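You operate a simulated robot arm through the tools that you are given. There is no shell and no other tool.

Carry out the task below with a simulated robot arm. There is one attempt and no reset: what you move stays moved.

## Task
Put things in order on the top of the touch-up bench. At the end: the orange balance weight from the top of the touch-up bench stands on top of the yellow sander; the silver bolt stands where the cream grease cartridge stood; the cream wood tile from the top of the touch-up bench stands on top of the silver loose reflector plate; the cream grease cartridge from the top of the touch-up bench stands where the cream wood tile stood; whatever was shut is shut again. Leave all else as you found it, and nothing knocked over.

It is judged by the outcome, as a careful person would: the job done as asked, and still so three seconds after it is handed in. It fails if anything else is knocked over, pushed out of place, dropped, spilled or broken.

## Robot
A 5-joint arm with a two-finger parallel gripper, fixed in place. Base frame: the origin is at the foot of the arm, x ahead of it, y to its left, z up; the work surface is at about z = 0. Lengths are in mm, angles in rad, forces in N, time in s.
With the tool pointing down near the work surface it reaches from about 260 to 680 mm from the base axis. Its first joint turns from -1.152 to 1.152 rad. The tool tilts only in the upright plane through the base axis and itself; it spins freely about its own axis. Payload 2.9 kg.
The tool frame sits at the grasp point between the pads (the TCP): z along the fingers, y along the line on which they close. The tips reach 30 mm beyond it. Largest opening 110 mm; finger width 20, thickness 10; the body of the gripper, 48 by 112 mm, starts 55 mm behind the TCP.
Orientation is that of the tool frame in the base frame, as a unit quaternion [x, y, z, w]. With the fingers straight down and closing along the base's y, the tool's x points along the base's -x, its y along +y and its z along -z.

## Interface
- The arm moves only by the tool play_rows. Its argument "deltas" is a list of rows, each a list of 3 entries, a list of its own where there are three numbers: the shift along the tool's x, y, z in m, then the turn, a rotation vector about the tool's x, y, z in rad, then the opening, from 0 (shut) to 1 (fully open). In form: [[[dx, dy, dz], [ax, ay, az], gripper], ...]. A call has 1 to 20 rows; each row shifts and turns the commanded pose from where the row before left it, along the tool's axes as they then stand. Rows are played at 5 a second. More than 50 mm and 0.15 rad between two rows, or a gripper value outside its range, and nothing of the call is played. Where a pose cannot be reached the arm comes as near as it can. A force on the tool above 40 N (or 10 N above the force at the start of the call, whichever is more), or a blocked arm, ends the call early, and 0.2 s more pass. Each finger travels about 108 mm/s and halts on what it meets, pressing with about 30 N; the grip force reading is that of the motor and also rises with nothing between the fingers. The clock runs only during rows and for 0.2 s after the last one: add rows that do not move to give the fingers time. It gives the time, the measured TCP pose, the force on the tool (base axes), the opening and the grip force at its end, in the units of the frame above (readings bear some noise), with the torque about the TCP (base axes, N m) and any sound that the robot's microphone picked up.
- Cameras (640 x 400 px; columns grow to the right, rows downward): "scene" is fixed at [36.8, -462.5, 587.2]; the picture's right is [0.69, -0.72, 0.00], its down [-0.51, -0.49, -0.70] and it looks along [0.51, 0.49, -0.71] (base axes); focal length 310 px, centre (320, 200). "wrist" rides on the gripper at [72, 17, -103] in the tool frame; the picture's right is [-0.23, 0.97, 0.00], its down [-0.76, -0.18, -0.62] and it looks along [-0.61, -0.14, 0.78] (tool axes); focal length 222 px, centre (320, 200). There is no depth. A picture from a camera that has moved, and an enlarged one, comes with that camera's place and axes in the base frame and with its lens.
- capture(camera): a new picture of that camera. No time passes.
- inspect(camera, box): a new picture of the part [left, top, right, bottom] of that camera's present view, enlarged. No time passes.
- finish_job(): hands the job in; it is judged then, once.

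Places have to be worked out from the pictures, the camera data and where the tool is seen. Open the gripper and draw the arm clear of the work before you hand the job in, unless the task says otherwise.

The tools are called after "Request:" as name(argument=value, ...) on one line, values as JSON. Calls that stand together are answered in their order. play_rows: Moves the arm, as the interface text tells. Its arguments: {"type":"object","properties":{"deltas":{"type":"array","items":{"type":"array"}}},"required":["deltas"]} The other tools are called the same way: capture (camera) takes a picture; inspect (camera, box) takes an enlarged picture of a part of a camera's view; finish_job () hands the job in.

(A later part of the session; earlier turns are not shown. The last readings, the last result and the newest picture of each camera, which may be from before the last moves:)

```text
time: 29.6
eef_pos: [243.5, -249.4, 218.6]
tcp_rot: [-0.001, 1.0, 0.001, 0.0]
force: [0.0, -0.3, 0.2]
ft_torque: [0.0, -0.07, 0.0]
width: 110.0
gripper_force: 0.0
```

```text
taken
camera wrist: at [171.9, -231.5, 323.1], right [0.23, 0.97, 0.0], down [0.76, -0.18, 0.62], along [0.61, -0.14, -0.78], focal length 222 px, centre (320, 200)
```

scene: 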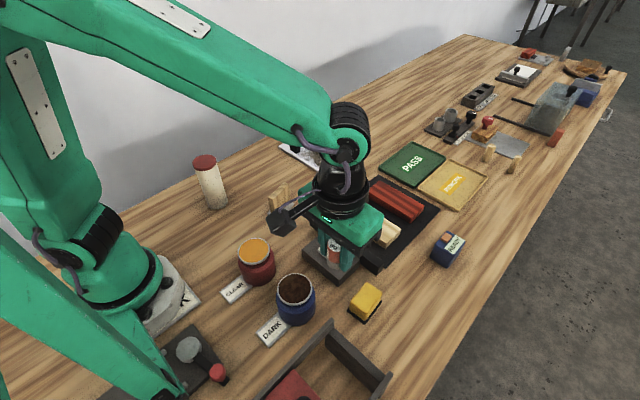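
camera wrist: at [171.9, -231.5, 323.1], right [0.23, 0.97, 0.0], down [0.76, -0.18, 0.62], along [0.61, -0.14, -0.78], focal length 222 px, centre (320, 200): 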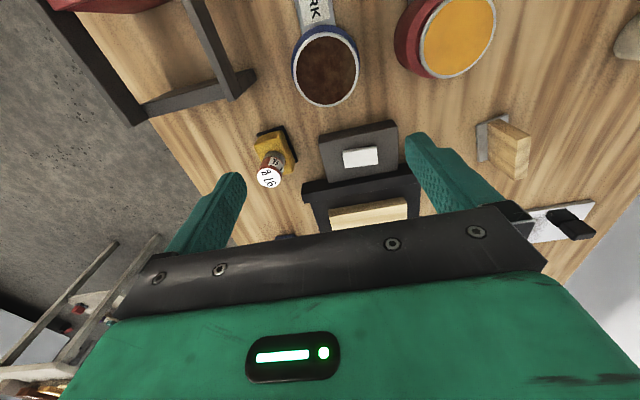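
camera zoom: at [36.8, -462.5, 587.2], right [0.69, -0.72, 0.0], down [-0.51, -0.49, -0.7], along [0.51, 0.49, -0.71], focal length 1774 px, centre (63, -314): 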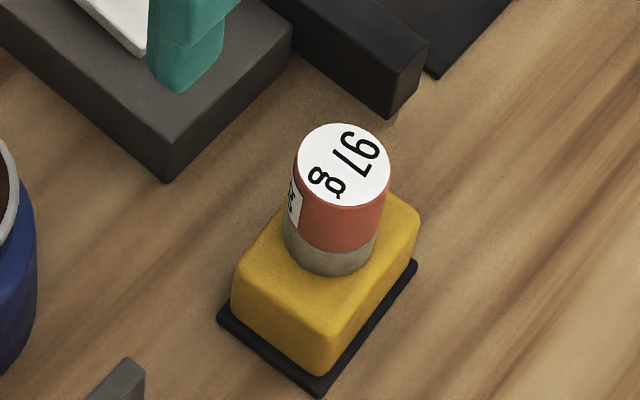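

The weight stands well on the sander's top. Next is the wood tile: I move to a view position above it around (367,-5).

Request:
play_rows(deltas=[[[-0.0203, 0.0408, 0], [0, 0, 0], 1], [[-0.0203, 0.0408, 0], [0, 0, 0], 1], [[-0.0203, 0.0408, 0], [0, 0, 0], 1], [[-0.0203, 0.0408, 0], [0, 0, 0], 1], [[-0.0203, 0.0408, 0], [0, 0, 0], 1], [[-0.0203, 0.0408, 0.02], [0, 0, 0], 1], [[0, 0, 0], [0, 0, 0], 1], [[0, 0, 0], [0, 0, 0], 1]])

Request:
capture(camera="wrist")

Request:
inspect(camera="wrist", box=[250, 50, 390, 150])

Request:
inspect(camera="scene", box=[250, 170, 310, 230])

```text
time: 31.4
eef_pos: [366.1, -5.6, 201.8]
tcp_rot: [0.001, 1.0, 0.001, 0.0]
force: [-0.1, -0.4, -0.8]
ft_torque: [-0.02, 0.03, -0.01]
width: 110.1
gripper_force: 0.0
```

```text
taken
camera wrist: at [294.4, 12.6, 304.3], right [0.23, 0.97, 0.0], down [0.76, -0.18, 0.62], along [0.61, -0.14, -0.78], focal length 222 px, centre (320, 200)
```

wrist: 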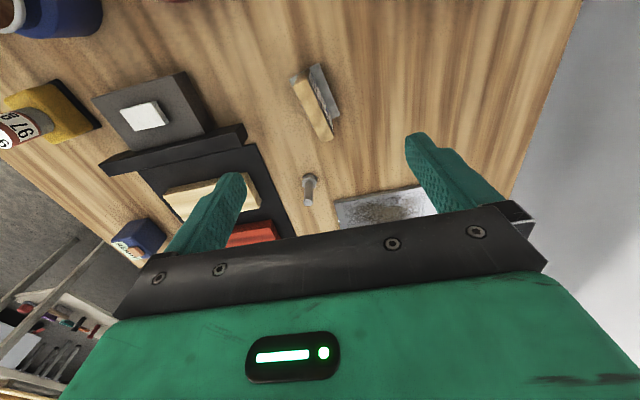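

```text
4.00 times, centred on (320, 100) of wrist
camera zoom: at [294.4, 12.6, 304.3], right [0.23, 0.97, 0.0], down [0.76, -0.18, 0.62], along [0.61, -0.14, -0.78], focal length 888 px, centre (320, 600)
```

zoom: 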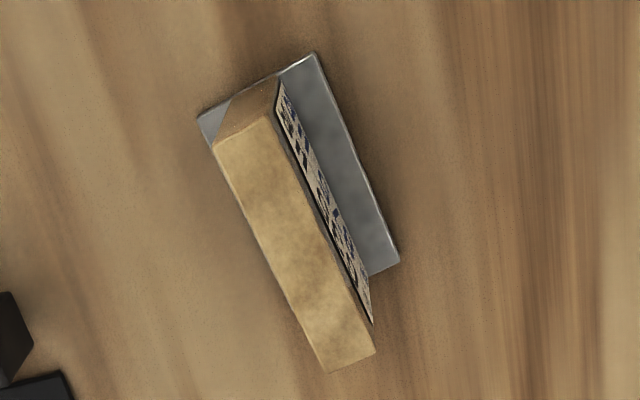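

```text
6.67 times, centred on (280, 200) of scene
camera zoom: at [36.8, -462.5, 587.2], right [0.69, -0.72, 0.0], down [-0.51, -0.49, -0.7], along [0.51, 0.49, -0.71], focal length 2069 px, centre (587, 200)
```

zoom: 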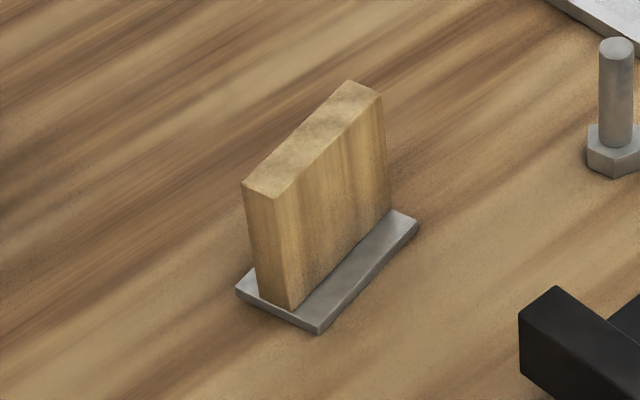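

The tile (65×15×60 wood on a 65×40 silver foot) stands at (366.7,−10.0) with its long axis turned about 12.4° from x. I turn the gripper to match, centre over it and descend in two stages.

Request:
play_rows(deltas=[[[0.0003, -0.0045, 0], [0, 0, 0], 1], [[0, 0, 0], [0, 0, -0.108], 1], [[0, 0, 0], [0, 0, -0.108], 1], [[0, 0, 0.04], [0, 0, 0], 1], [[0, 0, 0.04], [0, 0, 0], 1], [[0, 0, 0.03], [0, 0, 0], 1], [[0, 0, 0], [0, 0, 0], 1]])

Request:
capture(camera="wrist")

Request:
inspect(camera="scene", box=[210, 110, 370, 230])

```text
time: 33.0
eef_pos: [365.6, -9.6, 90.2]
tcp_rot: [-0.107, 0.994, 0.0, 0.0]
force: [-0.2, -0.6, 0.2]
ft_torque: [-0.01, -0.02, 0.0]
width: 110.3
gripper_force: 0.1
```

```text
taken
camera wrist: at [292.1, -7.6, 193.7], right [0.01, 1.0, 0.0], down [0.78, -0.01, 0.62], along [0.62, -0.01, -0.78], focal length 222 px, centre (320, 200)
```

wrist: 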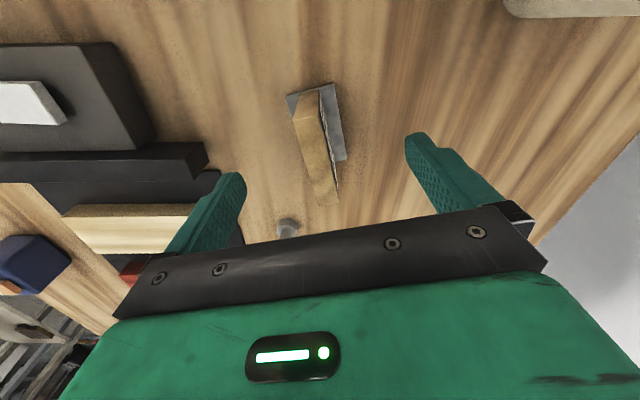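

```text
3.33 times, centred on (290, 170) of scene
camera zoom: at [36.8, -462.5, 587.2], right [0.69, -0.72, 0.0], down [-0.51, -0.49, -0.7], along [0.51, 0.49, -0.71], focal length 1035 px, centre (420, 300)
```

zoom: 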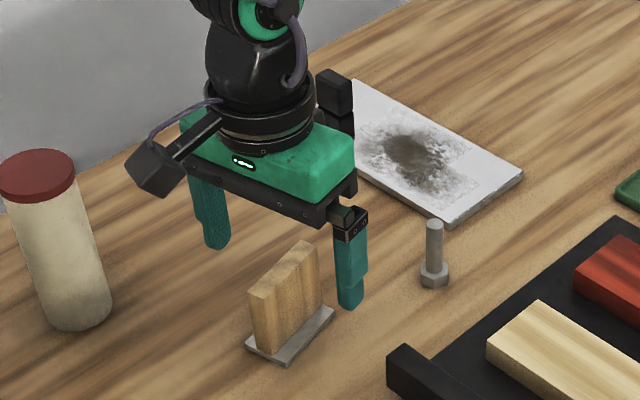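

I verify the tile's centre and turn from this closer view before the final descent.

Request:
inspect(camera="wrist", box=[260, 70, 400, 220])

```text
2.67 times, centred on (330, 145) of wrist
camera zoom: at [292.1, -7.6, 193.7], right [0.01, 1.0, 0.0], down [0.78, -0.01, 0.62], along [0.62, -0.01, -0.78], focal length 592 px, centre (293, 347)
```

zoom: 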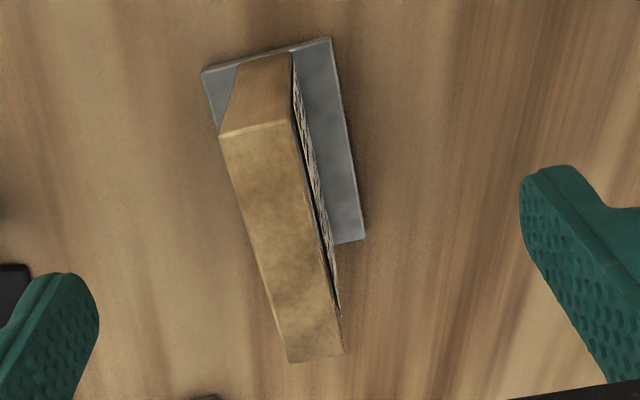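

Confirmed: tile centre (367.5,−9.8), turn 12.2°. I descend to TCP z≈42 and close slowly.

Request:
play_rows(deltas=[[[0, 0, 0.03], [0, 0, 0], 1], [[0, 0, 0.0185], [0, 0, 0], 1], [[0, 0, 0], [0, 0, 0], 1], [[0, 0, 0], [0, 0, 0], 0.4], [[0, 0, 0], [0, 0, 0], 0.25], [[0, 0, 0], [0, 0, 0], 0], [[0, 0, 0], [0, 0, 0], 0], [[0, 0, 0], [0, 0, 0], 0]])

Request:
inspect(camera="wrist", box=[220, 90, 420, 240])

Request:
inspect(camera="scene", box=[210, 130, 340, 230])

```text
time: 34.8
eef_pos: [367.0, -9.1, 42.2]
tcp_rot: [-0.107, 0.994, 0.0, 0.0]
force: [1.2, -0.7, -0.5]
ft_torque: [-0.03, 0.0, 0.03]
width: 15.8
gripper_force: 29.9
```

```text
2.67 times, centred on (320, 165) of wrist
camera zoom: at [292.4, -7.7, 146.0], right [0.01, 1.0, 0.0], down [0.78, -0.01, 0.62], along [0.62, -0.01, -0.78], focal length 592 px, centre (320, 293)
```

zoom: 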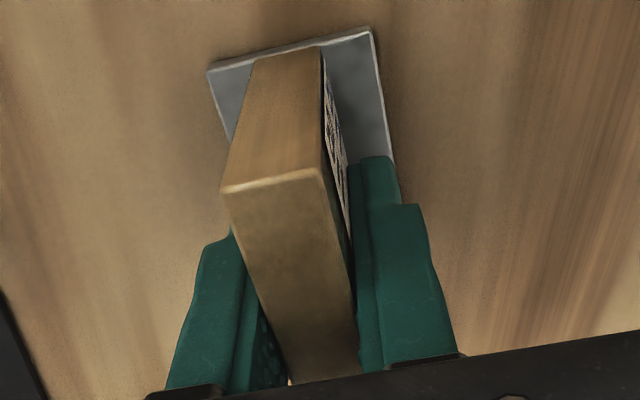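

```text
4.00 times, centred on (275, 180) of scene
camera zoom: at [36.8, -462.5, 587.2], right [0.69, -0.72, 0.0], down [-0.51, -0.49, -0.7], along [0.51, 0.49, -0.71], focal length 1242 px, centre (500, 280)
```

zoom: 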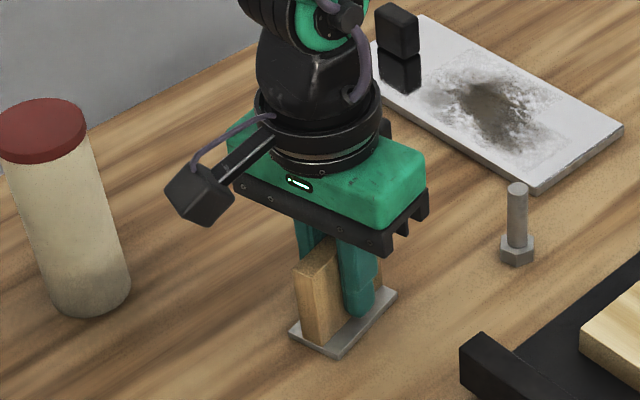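

Gripped at 15.8 mm. I lift slowly by about 25 mm and check that the foot comes with it.

Request:
play_rows(deltas=[[[0, 0, -0.004], [0, 0, 0], 0], [[0, 0, -0.006], [0, 0, 0], 0], [[0, 0, -0.01], [0, 0, 0], 0], [[0, 0, -0.01], [0, 0, 0], 0], [[0, 0, 0], [0, 0, 0], 0]])

Request:
inspect(camera="scene", box=[210, 130, 340, 230])

Request:
inspect(camera="wrist", box=[220, 90, 420, 240])

```text
time: 36.0
eef_pos: [365.5, -9.9, 72.0]
tcp_rot: [-0.106, 0.994, 0.0, 0.0]
force: [-1.1, -0.1, -2.2]
ft_torque: [0.03, -0.01, 0.0]
width: 15.9
gripper_force: 29.9
```

```text
4.00 times, centred on (275, 180) of scene
camera zoom: at [36.8, -462.5, 587.2], right [0.69, -0.72, 0.0], down [-0.51, -0.49, -0.7], along [0.51, 0.49, -0.71], focal length 1242 px, centre (500, 280)
```

zoom: 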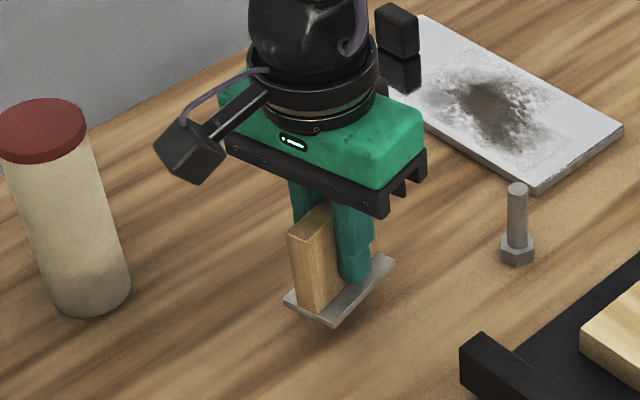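

```text
2.67 times, centred on (320, 165) of wrist
camera zoom: at [292.4, -7.9, 175.7], right [0.01, 1.0, 0.0], down [0.78, -0.01, 0.62], along [0.62, -0.01, -0.78], focal length 592 px, centre (320, 293)
```

zoom: 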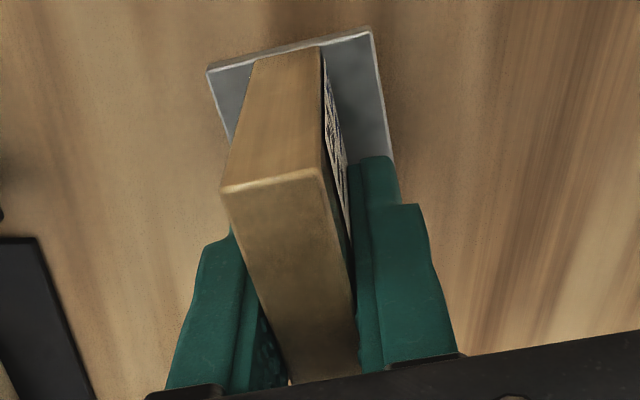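

The tile and its foot are one piece and come along. I lift to z≈200, turn the tool back square, and move to where the mirror plate can be viewed.

Request:
play_rows(deltas=[[[0, 0, -0.02], [0, 0, 0], 0], [[0, 0, -0.03], [0, 0, 0], 0], [[0, 0, -0.03], [0, 0, 0], 0], [[0, 0, -0.03], [0, 0, 0], 0], [[0, 0, -0.018], [0, 0, 0], 0], [[0, 0, 0], [0, 0, 0.072], 0], [[0, 0, 0], [0, 0, 0.072], 0], [[0, 0, 0], [0, 0, 0.072], 0], [[-0.01, 0.015, 0], [0, 0, 0], 0], [[-0.0172, 0.0267, 0], [0, 0, 0], 0], [[-0.0172, 0.0267, 0], [0, 0, 0], 0], [[-0.0172, 0.0267, 0], [0, 0, 0], 0], [[-0.0172, 0.0267, 0], [0, 0, 0], 0], [[-0.0172, 0.0267, 0], [0, 0, 0], 0], [[-0.008, 0.0115, 0], [0, 0, 0], 0], [[0, 0, 0], [0, 0, 0], 0]])

Request:
capture(camera="wrist")

Request:
inspect(camera="scene", box=[250, 110, 370, 200])

```text
time: 39.4
eef_pos: [470.7, 150.1, 201.0]
tcp_rot: [0.001, 1.0, 0.0, 0.0]
force: [-0.6, -0.7, -1.7]
ft_torque: [-0.02, -0.01, 0.01]
width: 16.1
gripper_force: 30.0
```

```text
taken
camera wrist: at [398.2, 168.8, 304.4], right [0.23, 0.97, 0.0], down [0.76, -0.18, 0.62], along [0.61, -0.14, -0.78], focal length 222 px, centre (320, 200)
```

wrist: 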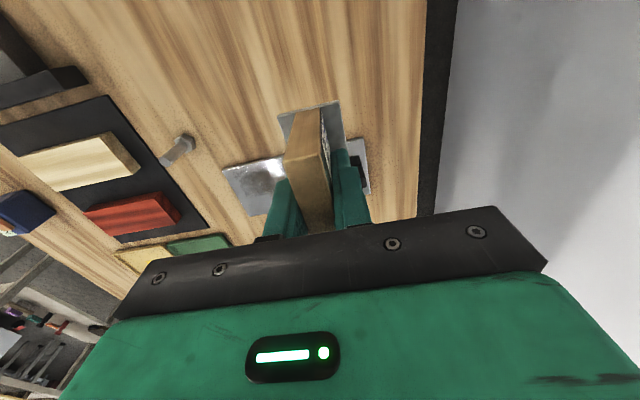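

```text
4.44 times, centred on (310, 155) of scene
camera zoom: at [36.8, -462.5, 587.2], right [0.69, -0.72, 0.0], down [-0.51, -0.49, -0.7], along [0.51, 0.49, -0.71], focal length 1379 px, centre (364, 400)
```

zoom: 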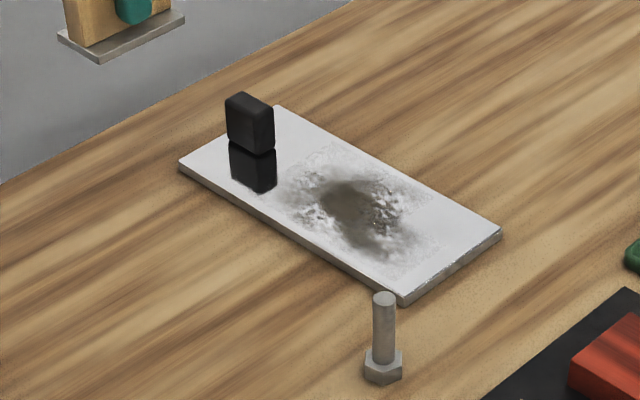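

I enlarge the wrist view to measure the plate's edges around the held tile.

Request:
inspect(camera="wrist", box=[210, 90, 390, 240])

Request:
inspect(camera="scene", box=[270, 120, 355, 180])

```text
2.67 times, centred on (300, 165) of wrist
camera zoom: at [398.2, 168.8, 304.4], right [0.23, 0.97, 0.0], down [0.76, -0.18, 0.62], along [0.61, -0.14, -0.78], focal length 592 px, centre (373, 293)
```

zoom: 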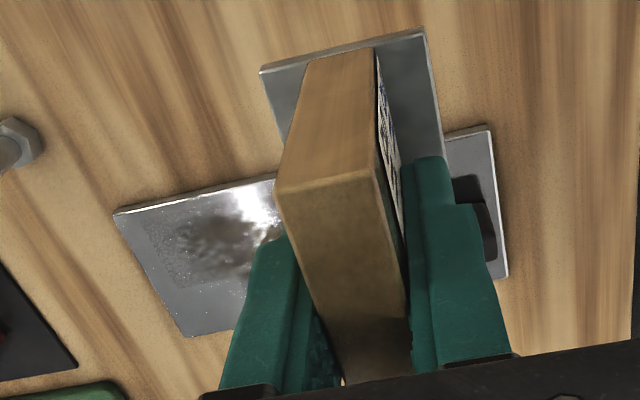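

```text
6.67 times, centred on (312, 150) of scene
camera zoom: at [36.8, -462.5, 587.2], right [0.69, -0.72, 0.0], down [-0.51, -0.49, -0.7], along [0.51, 0.49, -0.71], focal length 2069 px, centre (370, 533)
```

zoom: 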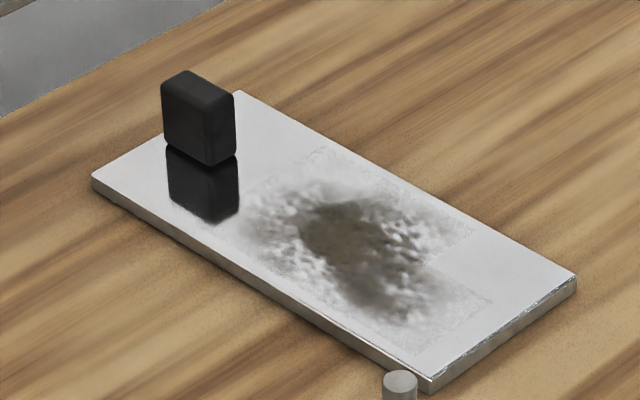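

The plate spans x 536–638, y −20–199, the black block on it stands at y≈163–193. I bring the tile over (587,120), clear of the block, and descend to TCP z≈80.

Request:
play_rows(deltas=[[[-0.013, -0.003, 0], [0, 0, 0], 0], [[-0.025, -0.007, 0], [0, 0, 0], 0], [[-0.025, -0.007, 0], [0, 0, 0], 0], [[-0.025, -0.007, 0], [0, 0, 0], 0], [[-0.018, -0.004, 0], [0, 0, 0], 0], [[-0.009, -0.002, 0], [0, 0, 0], 0], [[0, 0, 0.02], [0, 0, 0], 0], [[0, 0, 0.03], [0, 0, 0], 0], [[0, 0, 0.03], [0, 0, 0], 0], [[0, 0, 0.025], [0, 0, 0], 0], [[0, 0, 0.015], [0, 0, 0], 0], [[0, 0, 0], [0, 0, 0], 0]])

Request:
capture(camera="wrist")

Request:
inspect(camera="scene", box=[250, 90, 370, 190])

```text
time: 42.0
eef_pos: [583.8, 119.3, 80.3]
tcp_rot: [0.001, 1.0, 0.0, 0.0]
force: [-0.4, -0.6, -2.2]
ft_torque: [0.02, -0.01, 0.0]
width: 16.1
gripper_force: 30.2
```

```text
taken
camera wrist: at [513.2, 137.3, 183.4], right [0.23, 0.97, 0.0], down [0.76, -0.18, 0.62], along [0.61, -0.14, -0.78], focal length 222 px, centre (320, 200)
```

wrist: 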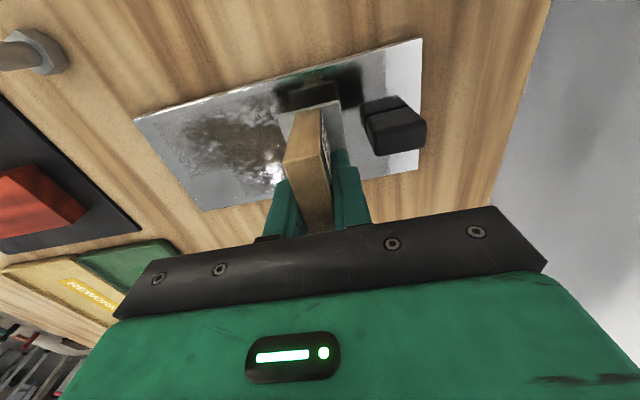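

```text
4.00 times, centred on (310, 140) of scene
camera zoom: at [36.8, -462.5, 587.2], right [0.69, -0.72, 0.0], down [-0.51, -0.49, -0.7], along [0.51, 0.49, -0.71], focal length 1242 px, centre (360, 440)
```

zoom: 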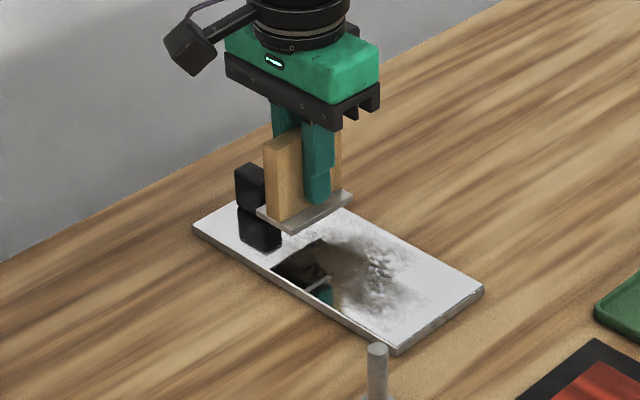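

All clear. I lower to about z=56, then creep to contact.

Request:
play_rows(deltas=[[[0, 0, 0.01], [0, 0, 0], 0], [[0, 0, 0.008], [0, 0, 0], 0], [[0, 0, 0.005], [0, 0, 0], 0], [[0, 0, 0], [0, 0, 0], 0]])

Request:
play_rows(deltas=[[[0, 0, 0.0015], [0, 0, 0], 0], [[0, 0, 0.0015], [0, 0, 0], 0], [[0, 0, 0], [0, 0, 0], 0]])

```text
time: 43.0
eef_pos: [585.6, 120.9, 57.0]
tcp_rot: [0.0, 1.0, 0.0, -0.001]
force: [-0.2, -0.5, -2.2]
ft_torque: [-0.03, 0.0, 0.0]
width: 15.7
gripper_force: 30.1
```

```text
time: 43.8
eef_pos: [585.0, 121.1, 54.2]
tcp_rot: [0.001, 1.0, 0.0, 0.0]
force: [1.4, 0.2, -3.0]
ft_torque: [0.03, 0.0, 0.02]
width: 15.7
gripper_force: 30.5
```

Request:
play_rows(deltas=[[[0, 0, 0.001], [0, 0, 0], 0], [[0, 0, 0.001], [0, 0, 0], 0], [[0, 0, 0], [0, 0, 0], 0]])

Request:
inspect(camera="scene", box=[270, 110, 350, 170])

```text
time: 44.6
eef_pos: [584.5, 120.6, 53.0]
tcp_rot: [0.001, 1.0, 0.001, 0.0]
force: [-0.2, -0.7, -1.8]
ft_torque: [0.03, 0.01, -0.05]
width: 15.9
gripper_force: 29.9
```

```text
6.67 times, centred on (310, 140) of scene
camera zoom: at [36.8, -462.5, 587.2], right [0.69, -0.72, 0.0], down [-0.51, -0.49, -0.7], along [0.51, 0.49, -0.71], focal length 2069 px, centre (387, 600)
```

zoom: 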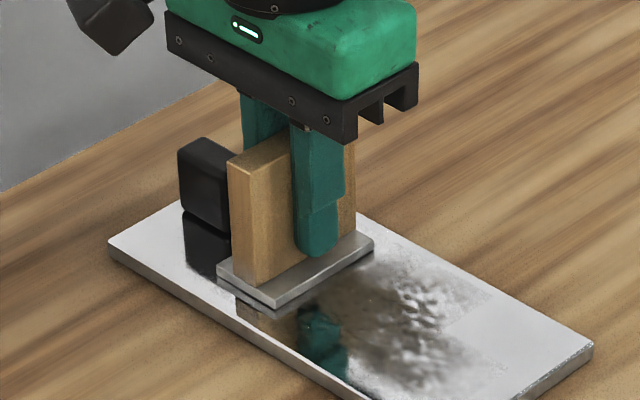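

A small gap above the mirror surface remains. I keep creeping down in 1 mm steps.

Request:
play_rows(deltas=[[[0, 0, 0.001], [0, 0, 0], 0], [[0, 0, 0.001], [0, 0, 0], 0], [[0, 0, 0], [0, 0, 0], 0]])

Request:
play_rows(deltas=[[[0, 0, 0.001], [0, 0, 0], 0], [[0, 0, 0], [0, 0, 0], 0]])

```text
time: 45.4
eef_pos: [584.5, 120.1, 51.9]
tcp_rot: [0.0, 1.0, -0.001, 0.001]
force: [-8.0, -2.2, 19.6]
ft_torque: [-0.11, 0.76, 0.01]
width: 15.7
gripper_force: 30.1
```

```text
time: 46.0
eef_pos: [584.8, 121.0, 51.1]
tcp_rot: [0.0, 1.0, 0.001, 0.003]
force: [-9.3, -3.8, 28.4]
ft_torque: [-0.22, 0.2, -0.04]
width: 15.9
gripper_force: 29.8
```

Contact made (28 N). I back off 1.7 mm to relieve the force before releasing.

Request:
play_rows(deltas=[[[0, 0, -0.0017], [0, 0, 0], 0], [[0, 0, 0], [0, 0, 0], 0]])

```text
time: 46.6
eef_pos: [586.3, 120.7, 52.0]
tcp_rot: [0.001, 1.0, 0.001, 0.002]
force: [6.8, 0.0, 16.1]
ft_torque: [-0.08, -0.3, -0.02]
width: 16.0
gripper_force: 30.3
```

Request:
play_rows(deltas=[[[0, 0, -0.0007], [0, 0, 0], 0], [[0, 0, 0], [0, 0, 0], 0]])

```text
time: 47.2
eef_pos: [584.7, 120.3, 52.9]
tcp_rot: [0.001, 1.0, 0.0, -0.001]
force: [5.7, 0.4, 11.5]
ft_torque: [-0.03, -0.69, 0.0]
width: 15.6
gripper_force: 29.6
```

Request:
play_rows(deltas=[[[0, 0, -0.0007], [0, 0, 0], 0], [[0, 0, 0], [0, 0, 0], 0]])

Request:
inspect(camera="scene", box=[280, 120, 340, 165])

```text
time: 47.8
eef_pos: [582.9, 120.6, 52.5]
tcp_rot: [0.001, 1.0, 0.0, -0.001]
force: [2.8, 1.0, 6.8]
ft_torque: [0.06, -0.41, 0.02]
width: 15.9
gripper_force: 29.7
```

```text
8.89 times, centred on (310, 142) of scene
camera zoom: at [36.7, -462.5, 587.2], right [0.69, -0.72, 0.0], down [-0.51, -0.49, -0.7], along [0.51, 0.49, -0.71], focal length 2759 px, centre (409, 711)
```

zoom: 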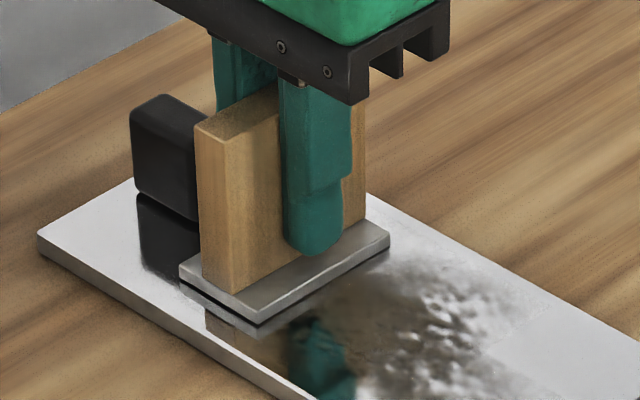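

Light contact (≈7 N), with the foot nearly flat on the plate. I open the fingers a little to let it settle.

Request:
play_rows(deltas=[[[0, 0, 0], [0, 0, 0], 0.2], [[0, 0, 0], [0, 0, 0], 0.27], [[0, 0, 0], [0, 0, 0], 0.27], [[0, 0, 0], [0, 0, 0], 0.27]])

Request:
inspect(camera="scene", box=[280, 120, 340, 165])

Request:
inspect(camera="wrist", box=[210, 60, 450, 240])

```text
time: 48.8
eef_pos: [585.1, 120.8, 53.4]
tcp_rot: [0.001, 1.0, 0.001, 0.0]
force: [0.5, -0.2, 0.7]
ft_torque: [-0.02, -0.01, 0.02]
width: 29.7
gripper_force: 0.0
```

```text
8.89 times, centred on (310, 142) of scene
camera zoom: at [36.8, -462.5, 587.2], right [0.69, -0.72, 0.0], down [-0.51, -0.49, -0.7], along [0.51, 0.49, -0.71], focal length 2759 px, centre (409, 711)
```

zoom: 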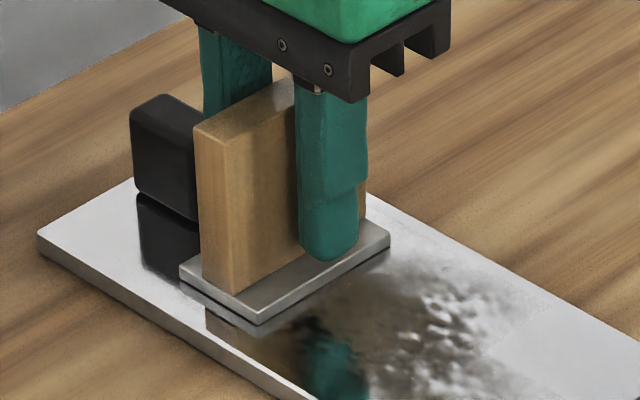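

```text
2.22 times, centred on (330, 150) of wrist
camera zoom: at [513.2, 138.0, 156.2], right [0.23, 0.97, 0.0], down [0.76, -0.18, 0.62], along [0.61, -0.14, -0.78], focal length 494 px, centre (298, 311)
```

zoom: 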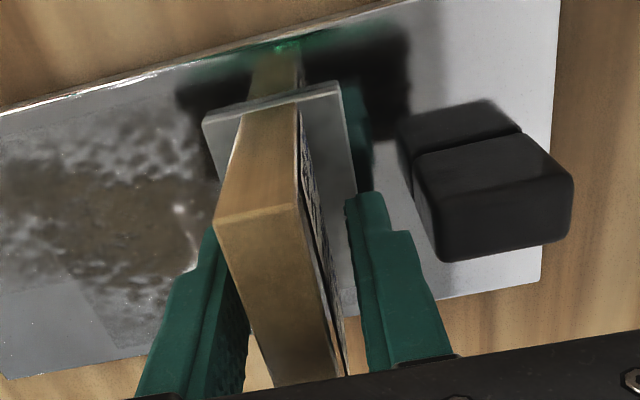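

The tile is released and standing on the plate. I rise straight up, well clear of the black block, and check.

Request:
play_rows(deltas=[[[0, 0, -0.01], [0, 0, 0], 0.27], [[0, 0, -0.02], [0, 0, 0], 0.27], [[0, 0, -0.035], [0, 0, 0], 0.27], [[0, 0, -0.045], [0, 0, 0], 0.27], [[0, 0, -0.045], [0, 0, 0], 0.27], [[0.04, 0, 0], [0, 0, 0], 1], [[0.045, 0, 0], [0, 0, 0], 1], [[0, 0, 0], [0, 0, 0], 1]])

Request:
inspect(camera="scene", box=[270, 110, 350, 170])

Request:
capture(camera="wrist")

```text
time: 50.6
eef_pos: [498.5, 121.0, 208.7]
tcp_rot: [0.001, 1.0, 0.0, 0.0]
force: [0.0, -0.1, 0.5]
ft_torque: [0.02, -0.02, -0.01]
width: 110.0
gripper_force: 0.1
```

```text
6.67 times, centred on (310, 140) of scene
camera zoom: at [36.8, -462.5, 587.2], right [0.69, -0.72, 0.0], down [-0.51, -0.49, -0.7], along [0.51, 0.49, -0.71], focal length 2069 px, centre (387, 600)
```

zoom: 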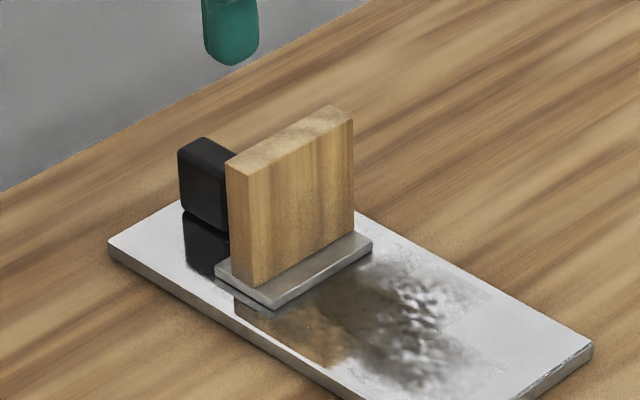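

```text
taken
camera wrist: at [427.5, 138.2, 311.3], right [0.23, 0.97, 0.0], down [0.76, -0.18, 0.62], along [0.61, -0.14, -0.78], focal length 222 px, centre (320, 200)
```

wrist: 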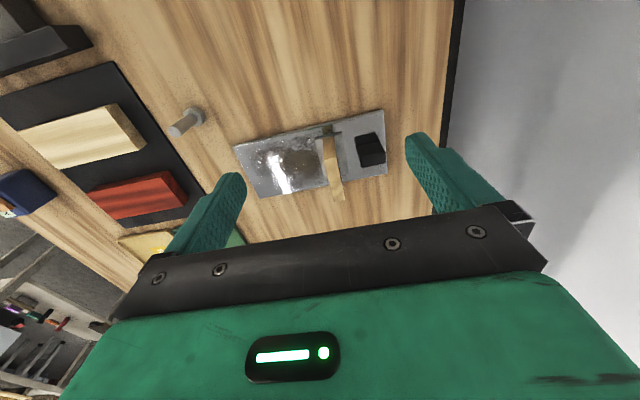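

The tile stands flat on the reflector plate and nothing else moved. Now I go above the cartridge at about (266,131) for an exact look.

Request:
play_rows(deltas=[[[0.04694, 0.0022, -0.0065], [0, 0, 0], 1], [[0.04694, 0.0022, -0.0065], [0, 0, 0], 1], [[0.04694, 0.0022, -0.0065], [0, 0, 0], 1], [[0.04694, 0.0022, -0.0065], [0, 0, 0], 1], [[0.04694, 0.0022, -0.0065], [0, 0, 0], 1], [[0, 0, 0], [0, 0, 0], 1], [[0, 0, 0], [0, 0, 0], 1]])

Request:
capture(camera="wrist")

Request:
inspect(camera="wrist", box=[260, 60, 380, 160])

Request:
inspect(camera="scene", box=[170, 140, 260, 220])

```text
time: 52.2
eef_pos: [265.7, 132.5, 240.4]
tcp_rot: [0.001, 1.0, 0.0, 0.0]
force: [-0.9, 0.4, 0.3]
ft_torque: [-0.02, 0.0, 0.0]
width: 110.0
gripper_force: 0.2
```

```text
taken
camera wrist: at [193.5, 149.5, 343.9], right [0.23, 0.97, 0.0], down [0.76, -0.18, 0.62], along [0.61, -0.14, -0.78], focal length 222 px, centre (320, 200)
```

wrist: 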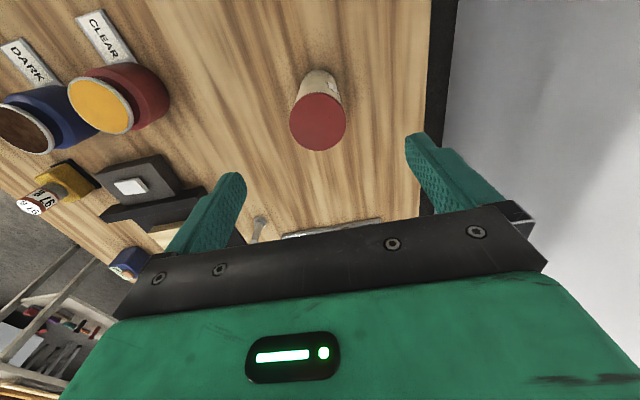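

```text
4.00 times, centred on (320, 110) of wrist
camera zoom: at [193.5, 149.5, 343.9], right [0.23, 0.97, 0.0], down [0.76, -0.18, 0.62], along [0.61, -0.14, -0.78], focal length 888 px, centre (320, 560)
```

zoom: 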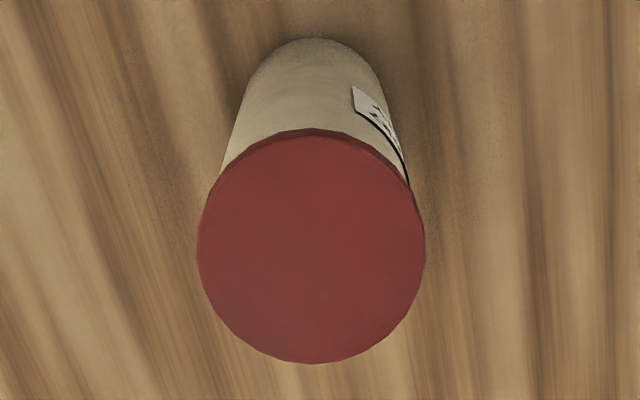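

```text
5.00 times, centred on (215, 180) of scene
camera zoom: at [36.8, -462.5, 587.2], right [0.69, -0.72, 0.0], down [-0.51, -0.49, -0.7], along [0.51, 0.49, -0.71], focal length 1552 px, centre (845, 300)
```

zoom: 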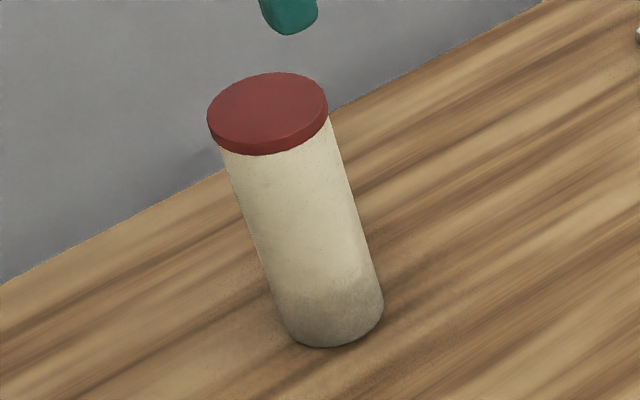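

The cartridge stands at about (265.5,130), 131 mm tall, cap ≈54 mm, body ≈50 mm. I centre over it and descend to TCP z≈88 with the fingers wide open.

Request:
play_rows(deltas=[[[0.0005, -0.001, 0.03], [0, 0, 0], 1], [[0, 0, 0.04], [0, 0, 0], 1], [[0, 0, 0.04], [0, 0, 0], 1], [[0, 0, 0.03], [0, 0, 0], 1], [[0, 0, 0.012], [0, 0, 0], 1], [[0, 0, 0], [0, 0, 0], 1]])

Request:
capture(camera="wrist")

Request:
inspect(camera="scene", box=[130, 100, 290, 220])

```text
time: 53.6
eef_pos: [266.4, 131.2, 89.3]
tcp_rot: [0.001, 1.0, 0.001, 0.0]
force: [0.0, -0.2, 0.0]
ft_torque: [-0.01, 0.0, -0.02]
width: 109.9
gripper_force: 0.1
```

```text
taken
camera wrist: at [193.6, 148.7, 191.7], right [0.23, 0.97, 0.0], down [0.76, -0.18, 0.62], along [0.61, -0.14, -0.78], focal length 222 px, centre (320, 200)
```

wrist: 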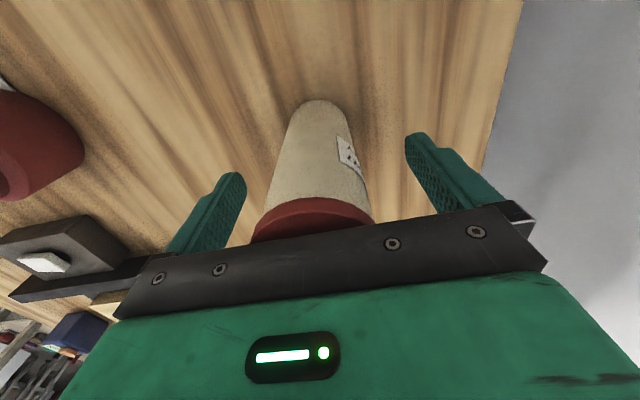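

```text
3.33 times, centred on (210, 160) of scene
camera zoom: at [36.8, -462.5, 587.2], right [0.69, -0.72, 0.0], down [-0.51, -0.49, -0.7], along [0.51, 0.49, -0.71], focal length 1035 px, centre (687, 333)
```

zoom: 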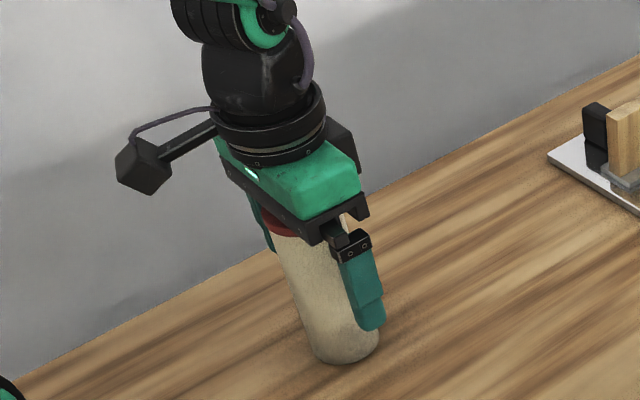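

The cartridge is centred between the fingers with the gripper body just above the cap. I close the gripper.

Request:
play_rows(deltas=[[[0, 0, 0], [0, 0, 0], 0.62], [[0, 0, 0], [0, 0, 0], 0.55], [[0, 0, 0], [0, 0, 0], 0.3], [[0, 0, 0], [0, 0, 0], 0], [[0, 0, 0], [0, 0, 0], 0], [[0, 0, 0], [0, 0, 0], 0]])

Request:
capture(camera="wrist")

```text
time: 55.0
eef_pos: [265.7, 131.2, 89.2]
tcp_rot: [0.001, 1.0, -0.001, 0.0]
force: [-0.4, -1.1, -0.5]
ft_torque: [0.02, 0.06, 0.0]
width: 50.6
gripper_force: 30.1
```

```text
taken
camera wrist: at [193.6, 148.7, 191.9], right [0.23, 0.97, 0.0], down [0.76, -0.18, 0.62], along [0.61, -0.14, -0.78], focal length 222 px, centre (320, 200)
```

wrist: 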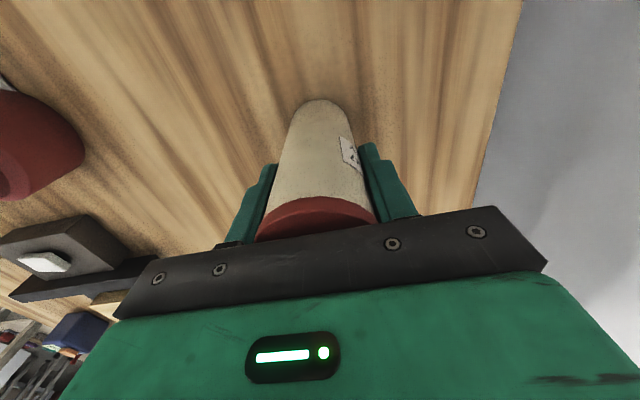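

Gripped at 50.6 mm (body). I lift slowly and check.

Request:
play_rows(deltas=[[[0, 0, -0.003], [0, 0, 0], 0], [[0, 0, -0.005], [0, 0, 0], 0], [[0, 0, -0.008], [0, 0, 0], 0], [[0, 0, -0.01], [0, 0, 0], 0], [[0, 0, 0], [0, 0, 0], 0]])

Request:
inspect(camera="scene", box=[130, 100, 290, 220])

Request:
capture(camera="wrist")

```text
time: 56.2
eef_pos: [265.5, 130.4, 114.2]
tcp_rot: [0.0, 1.0, 0.0, 0.001]
force: [0.3, 0.1, -3.2]
ft_torque: [-0.01, -0.01, -0.02]
width: 50.6
gripper_force: 29.9
```

```text
3.33 times, centred on (210, 160) of scene
camera zoom: at [36.8, -462.5, 587.2], right [0.69, -0.72, 0.0], down [-0.51, -0.49, -0.7], along [0.51, 0.49, -0.71], focal length 1035 px, centre (687, 333)
```

zoom: 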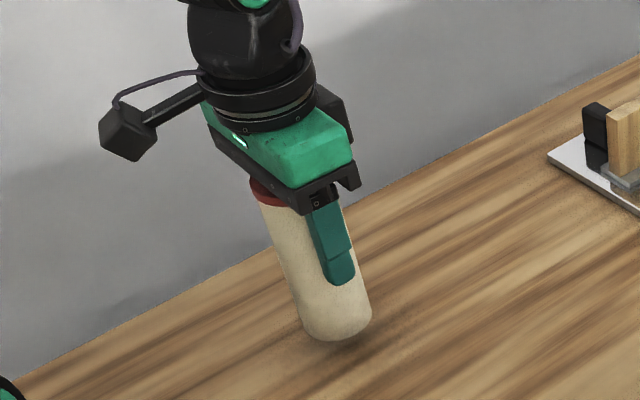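

```text
taken
camera wrist: at [193.5, 148.2, 217.7], right [0.23, 0.97, 0.0], down [0.76, -0.18, 0.62], along [0.61, -0.14, -0.78], focal length 222 px, centre (320, 200)
```

wrist: 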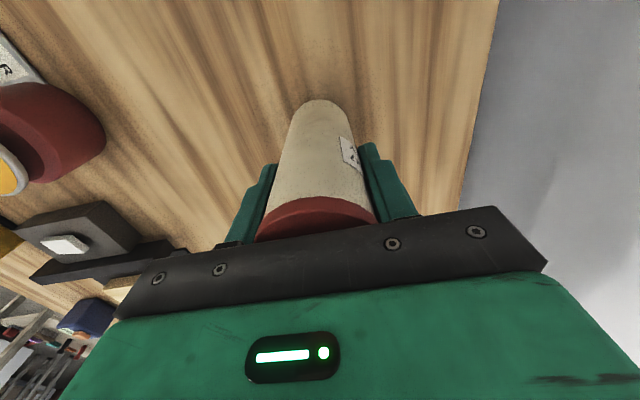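

Lifted cleanly. I carry the cartridge to above the tile's former place at (367.2,−9.9).

Request:
play_rows(deltas=[[[0, 0, -0.015], [0, 0, 0], 0], [[0, 0, -0.021], [0, 0, 0], 0], [[-0.0072, -0.01, 0], [0, 0, 0], 0], [[-0.0145, -0.02, 0], [0, 0, 0], 0], [[-0.0145, -0.02, 0], [0, 0, 0], 0], [[-0.0145, -0.02, 0], [0, 0, 0], 0], [[-0.0145, -0.02, 0], [0, 0, 0], 0], [[-0.0145, -0.02, 0], [0, 0, 0], 0], [[-0.0145, -0.02, 0], [0, 0, 0], 0], [[-0.0072, -0.01, 0], [0, 0, 0], 0], [[0, 0, 0], [0, 0, 0], 0], [[0, 0, 0], [0, 0, 0], 0]])

Request:
capture(camera="scene")

Request:
capture(camera="wrist")

```text
time: 58.8
eef_pos: [366.4, -9.5, 149.4]
tcp_rot: [0.001, 1.0, 0.0, 0.0]
force: [-0.7, -0.4, -2.8]
ft_torque: [0.01, 0.0, 0.03]
width: 50.5
gripper_force: 30.6
```

```text
taken
```

scene: 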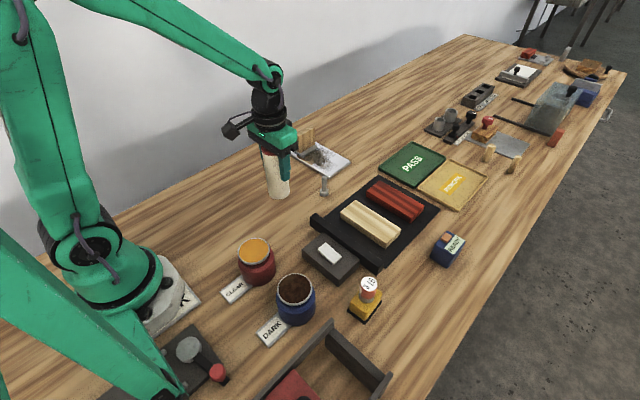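

```text
taken
camera wrist: at [294.4, 7.8, 253.0], right [0.23, 0.97, 0.0], down [0.76, -0.18, 0.62], along [0.61, -0.14, -0.78], focal length 222 px, centre (320, 200)
```

wrist: 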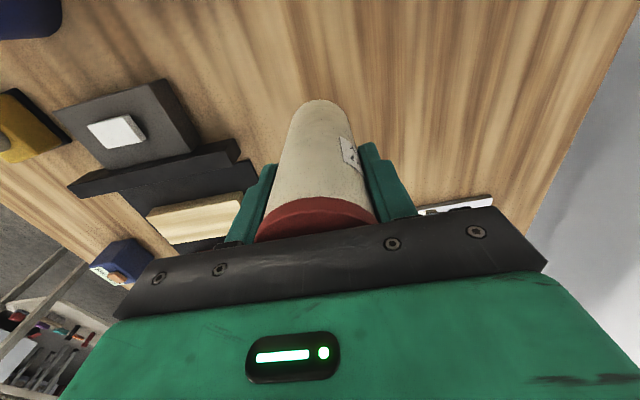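

I lower the cartridge to a few millimetres above the bench, then creep to contact.

Request:
play_rows(deltas=[[[0, 0, 0.012], [0, 0, 0], 0], [[0, 0, 0.02], [0, 0, 0], 0], [[0, 0, 0.016], [0, 0, 0], 0], [[0, 0, 0.008], [0, 0, 0], 0], [[0, 0, 0.003], [0, 0, 0], 0], [[0, 0, 0], [0, 0, 0], 0]])

Request:
play_rows(deltas=[[[0, 0, 0.001], [0, 0, 0], 0], [[0, 0, 0.001], [0, 0, 0], 0], [[0, 0, 0], [0, 0, 0], 0]])

```text
time: 60.2
eef_pos: [366.8, -9.2, 91.8]
tcp_rot: [0.001, 1.0, 0.0, -0.001]
force: [-0.4, 0.1, -2.7]
ft_torque: [-0.02, -0.03, 0.0]
width: 50.6
gripper_force: 29.9
```

```text
time: 61.0
eef_pos: [365.8, -9.5, 88.3]
tcp_rot: [0.001, 1.0, 0.0, 0.0]
force: [0.8, -0.1, -3.8]
ft_torque: [0.0, 0.02, 0.04]
width: 50.5
gripper_force: 30.1
```

Request:
play_rows(deltas=[[[0, 0, 0.001], [0, 0, 0], 0], [[0, 0, 0.0005], [0, 0, 0], 0], [[0, 0, 0], [0, 0, 0], 0]])

```text
time: 61.8
eef_pos: [366.3, -10.4, 88.5]
tcp_rot: [0.001, 1.0, 0.0, 0.001]
force: [-11.3, -1.3, 24.8]
ft_torque: [-0.01, 0.37, 0.07]
width: 50.8
gripper_force: 29.9
```

Contact with the bench. I back off a little to relieve the force.

Request:
play_rows(deltas=[[[0, 0, -0.001], [0, 0, 0], 0], [[0, 0, 0], [0, 0, 0], 0]])

```text
time: 62.4
eef_pos: [367.6, -9.6, 88.8]
tcp_rot: [0.001, 1.0, 0.0, 0.0]
force: [-6.9, -1.6, 16.4]
ft_torque: [-0.06, 0.22, -0.02]
width: 50.5
gripper_force: 29.7
```

Request:
play_rows(deltas=[[[0, 0, -0.0008], [0, 0, 0], 0], [[0, 0, 0], [0, 0, 0], 0]])

```text
time: 63.0
eef_pos: [365.9, -9.5, 89.3]
tcp_rot: [0.001, 1.0, 0.0, 0.0]
force: [-0.3, 0.4, -4.1]
ft_torque: [0.01, -0.03, -0.01]
width: 50.4
gripper_force: 30.4
```

Request:
play_rows(deltas=[[[0, 0, 0.0005], [0, 0, 0], 0], [[0, 0, 0], [0, 0, 0], 0.49], [[0, 0, 0], [0, 0, 0], 0.55], [[0, 0, 0], [0, 0, 0], 0.7], [[0, 0, 0], [0, 0, 0], 0.9], [[0, 0, 0], [0, 0, 0], 0.9]])

Request:
capture(camera="wrist")

Request:
inspect(camera="scene", box=[210, 110, 340, 220])

```text
time: 64.4
eef_pos: [367.5, -9.7, 88.9]
tcp_rot: [0.0, 1.0, -0.001, 0.0]
force: [0.0, 0.5, 0.1]
ft_torque: [-0.04, 0.0, -0.01]
width: 99.1
gripper_force: 0.0
```

```text
taken
camera wrist: at [294.7, 7.9, 192.1], right [0.23, 0.97, 0.0], down [0.76, -0.18, 0.62], along [0.61, -0.14, -0.78], focal length 222 px, centre (320, 200)
```

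wrist: 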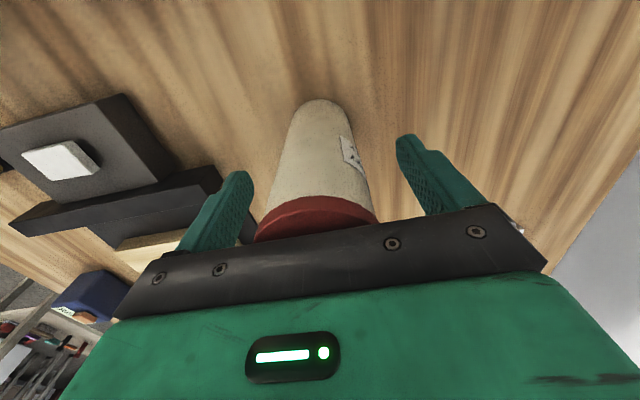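

```text
3.64 times, centred on (275, 165) of scene
camera zoom: at [36.8, -462.5, 587.2], right [0.69, -0.72, 0.0], down [-0.51, -0.49, -0.7], along [0.51, 0.49, -0.71], focal length 1129 px, centre (484, 327)
```

zoom: 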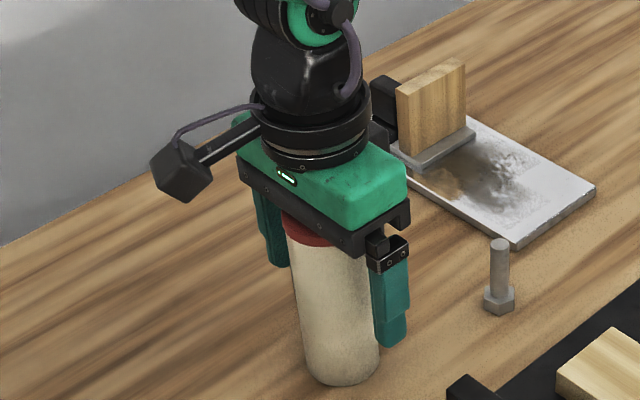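

The cartridge stands free at the tile's place. I raise straight up past its cap, then move to look at the bolt from above.

Request:
play_rows(deltas=[[[0, 0, -0.015], [0, 0, 0], 0.9], [[0, 0, -0.03], [0, 0, 0], 0.9], [[0, 0, -0.045], [0, 0, 0], 0.9], [[0, 0, -0.045], [0, 0, 0], 0.9], [[0, 0, -0.015], [0, 0, 0], 0.9], [[-0.04, -0.0125, 0], [0, 0, 0], 0.9], [[-0.04, -0.0125, 0], [0, 0, 0], 0.9], [[-0.0385, -0.0125, 0.02], [0, 0, 0], 0.9], [[0, 0, 0.02], [0, 0, 0], 0.9], [[0, 0, 0], [0, 0, 0], 0.9], [[0, 0, 0], [0, 0, 0], 0.9]])

Request:
capture(camera="wrist")

Request:
inspect(camera="wrist", box=[270, 50, 390, 150])

Request:
inspect(camera="scene", box=[220, 110, 350, 220])

```text
time: 66.8
eef_pos: [484.7, -46.3, 199.8]
tcp_rot: [0.001, 1.0, 0.0, 0.0]
force: [0.4, 0.0, -0.1]
ft_torque: [0.03, 0.01, -0.01]
width: 98.9
gripper_force: 0.0
```

```text
taken
camera wrist: at [412.2, -29.4, 302.4], right [0.23, 0.97, 0.0], down [0.76, -0.18, 0.62], along [0.61, -0.14, -0.78], focal length 222 px, centre (320, 200)
```

wrist: 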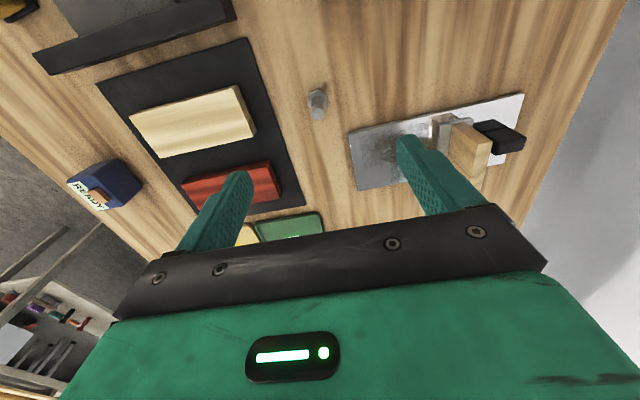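

```text
4.00 times, centred on (330, 100) of wrist
camera zoom: at [412.2, -29.4, 302.4], right [0.23, 0.97, 0.0], down [0.76, -0.18, 0.62], along [0.61, -0.14, -0.78], focal length 888 px, centre (280, 600)
```

zoom: 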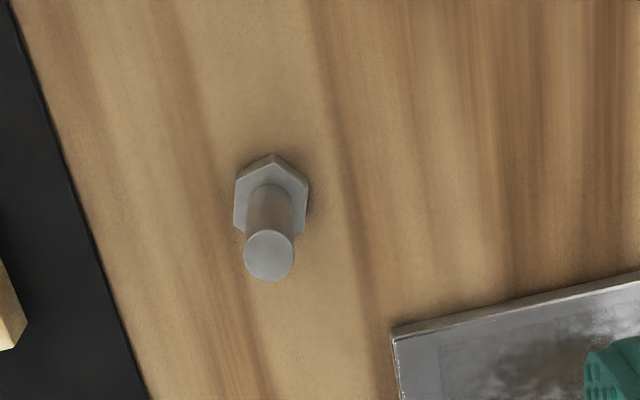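

```text
3.64 times, centred on (285, 165) of scene
camera zoom: at [36.8, -462.5, 587.2], right [0.69, -0.72, 0.0], down [-0.51, -0.49, -0.7], along [0.51, 0.49, -0.71], focal length 1129 px, centre (447, 327)
```

zoom: 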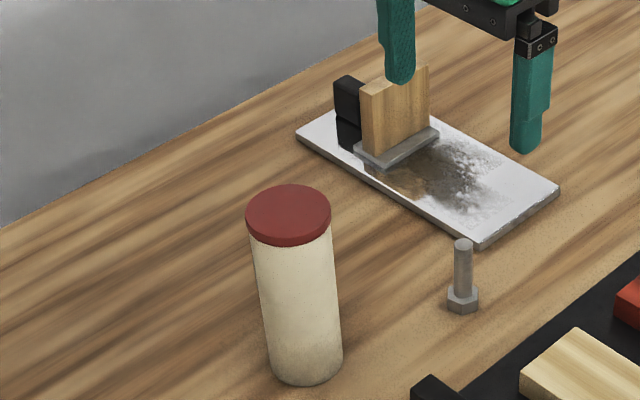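

The cartridge stands upright at its new place. I zoom in on the bolt to measure its head height and centre (≈(486,−50)).

Request:
inspect(camera="wrist", box=[298, 75, 338, 125])

Request:
inspect(camera="scene", box=[305, 170, 345, 200])

```text
8.00 times, centred on (318, 100) of wrist
camera zoom: at [412.2, -29.4, 302.4], right [0.23, 0.97, 0.0], down [0.76, -0.18, 0.62], along [0.61, -0.14, -0.78], focal length 1777 px, centre (336, 1000)
```

zoom: 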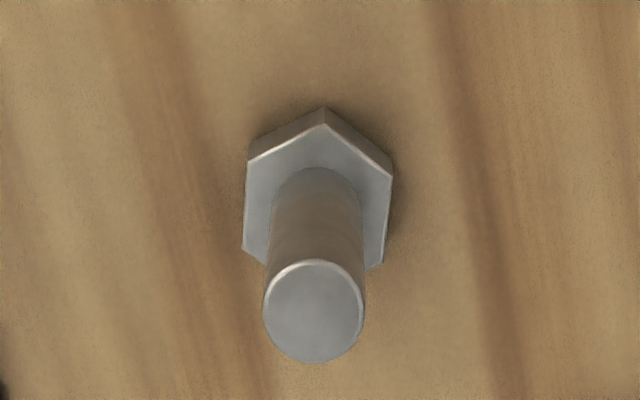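

```text
13.33 times, centred on (325, 185) of scene
camera zoom: at [36.8, -462.5, 587.2], right [0.69, -0.72, 0.0], down [-0.51, -0.49, -0.7], along [0.51, 0.49, -0.71], focal length 4138 px, centre (253, 400)
```

zoom: 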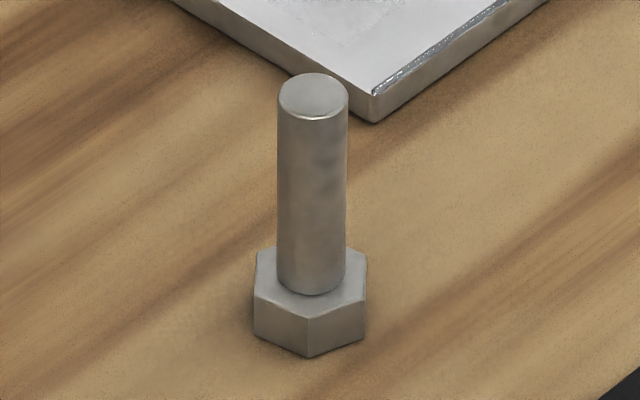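

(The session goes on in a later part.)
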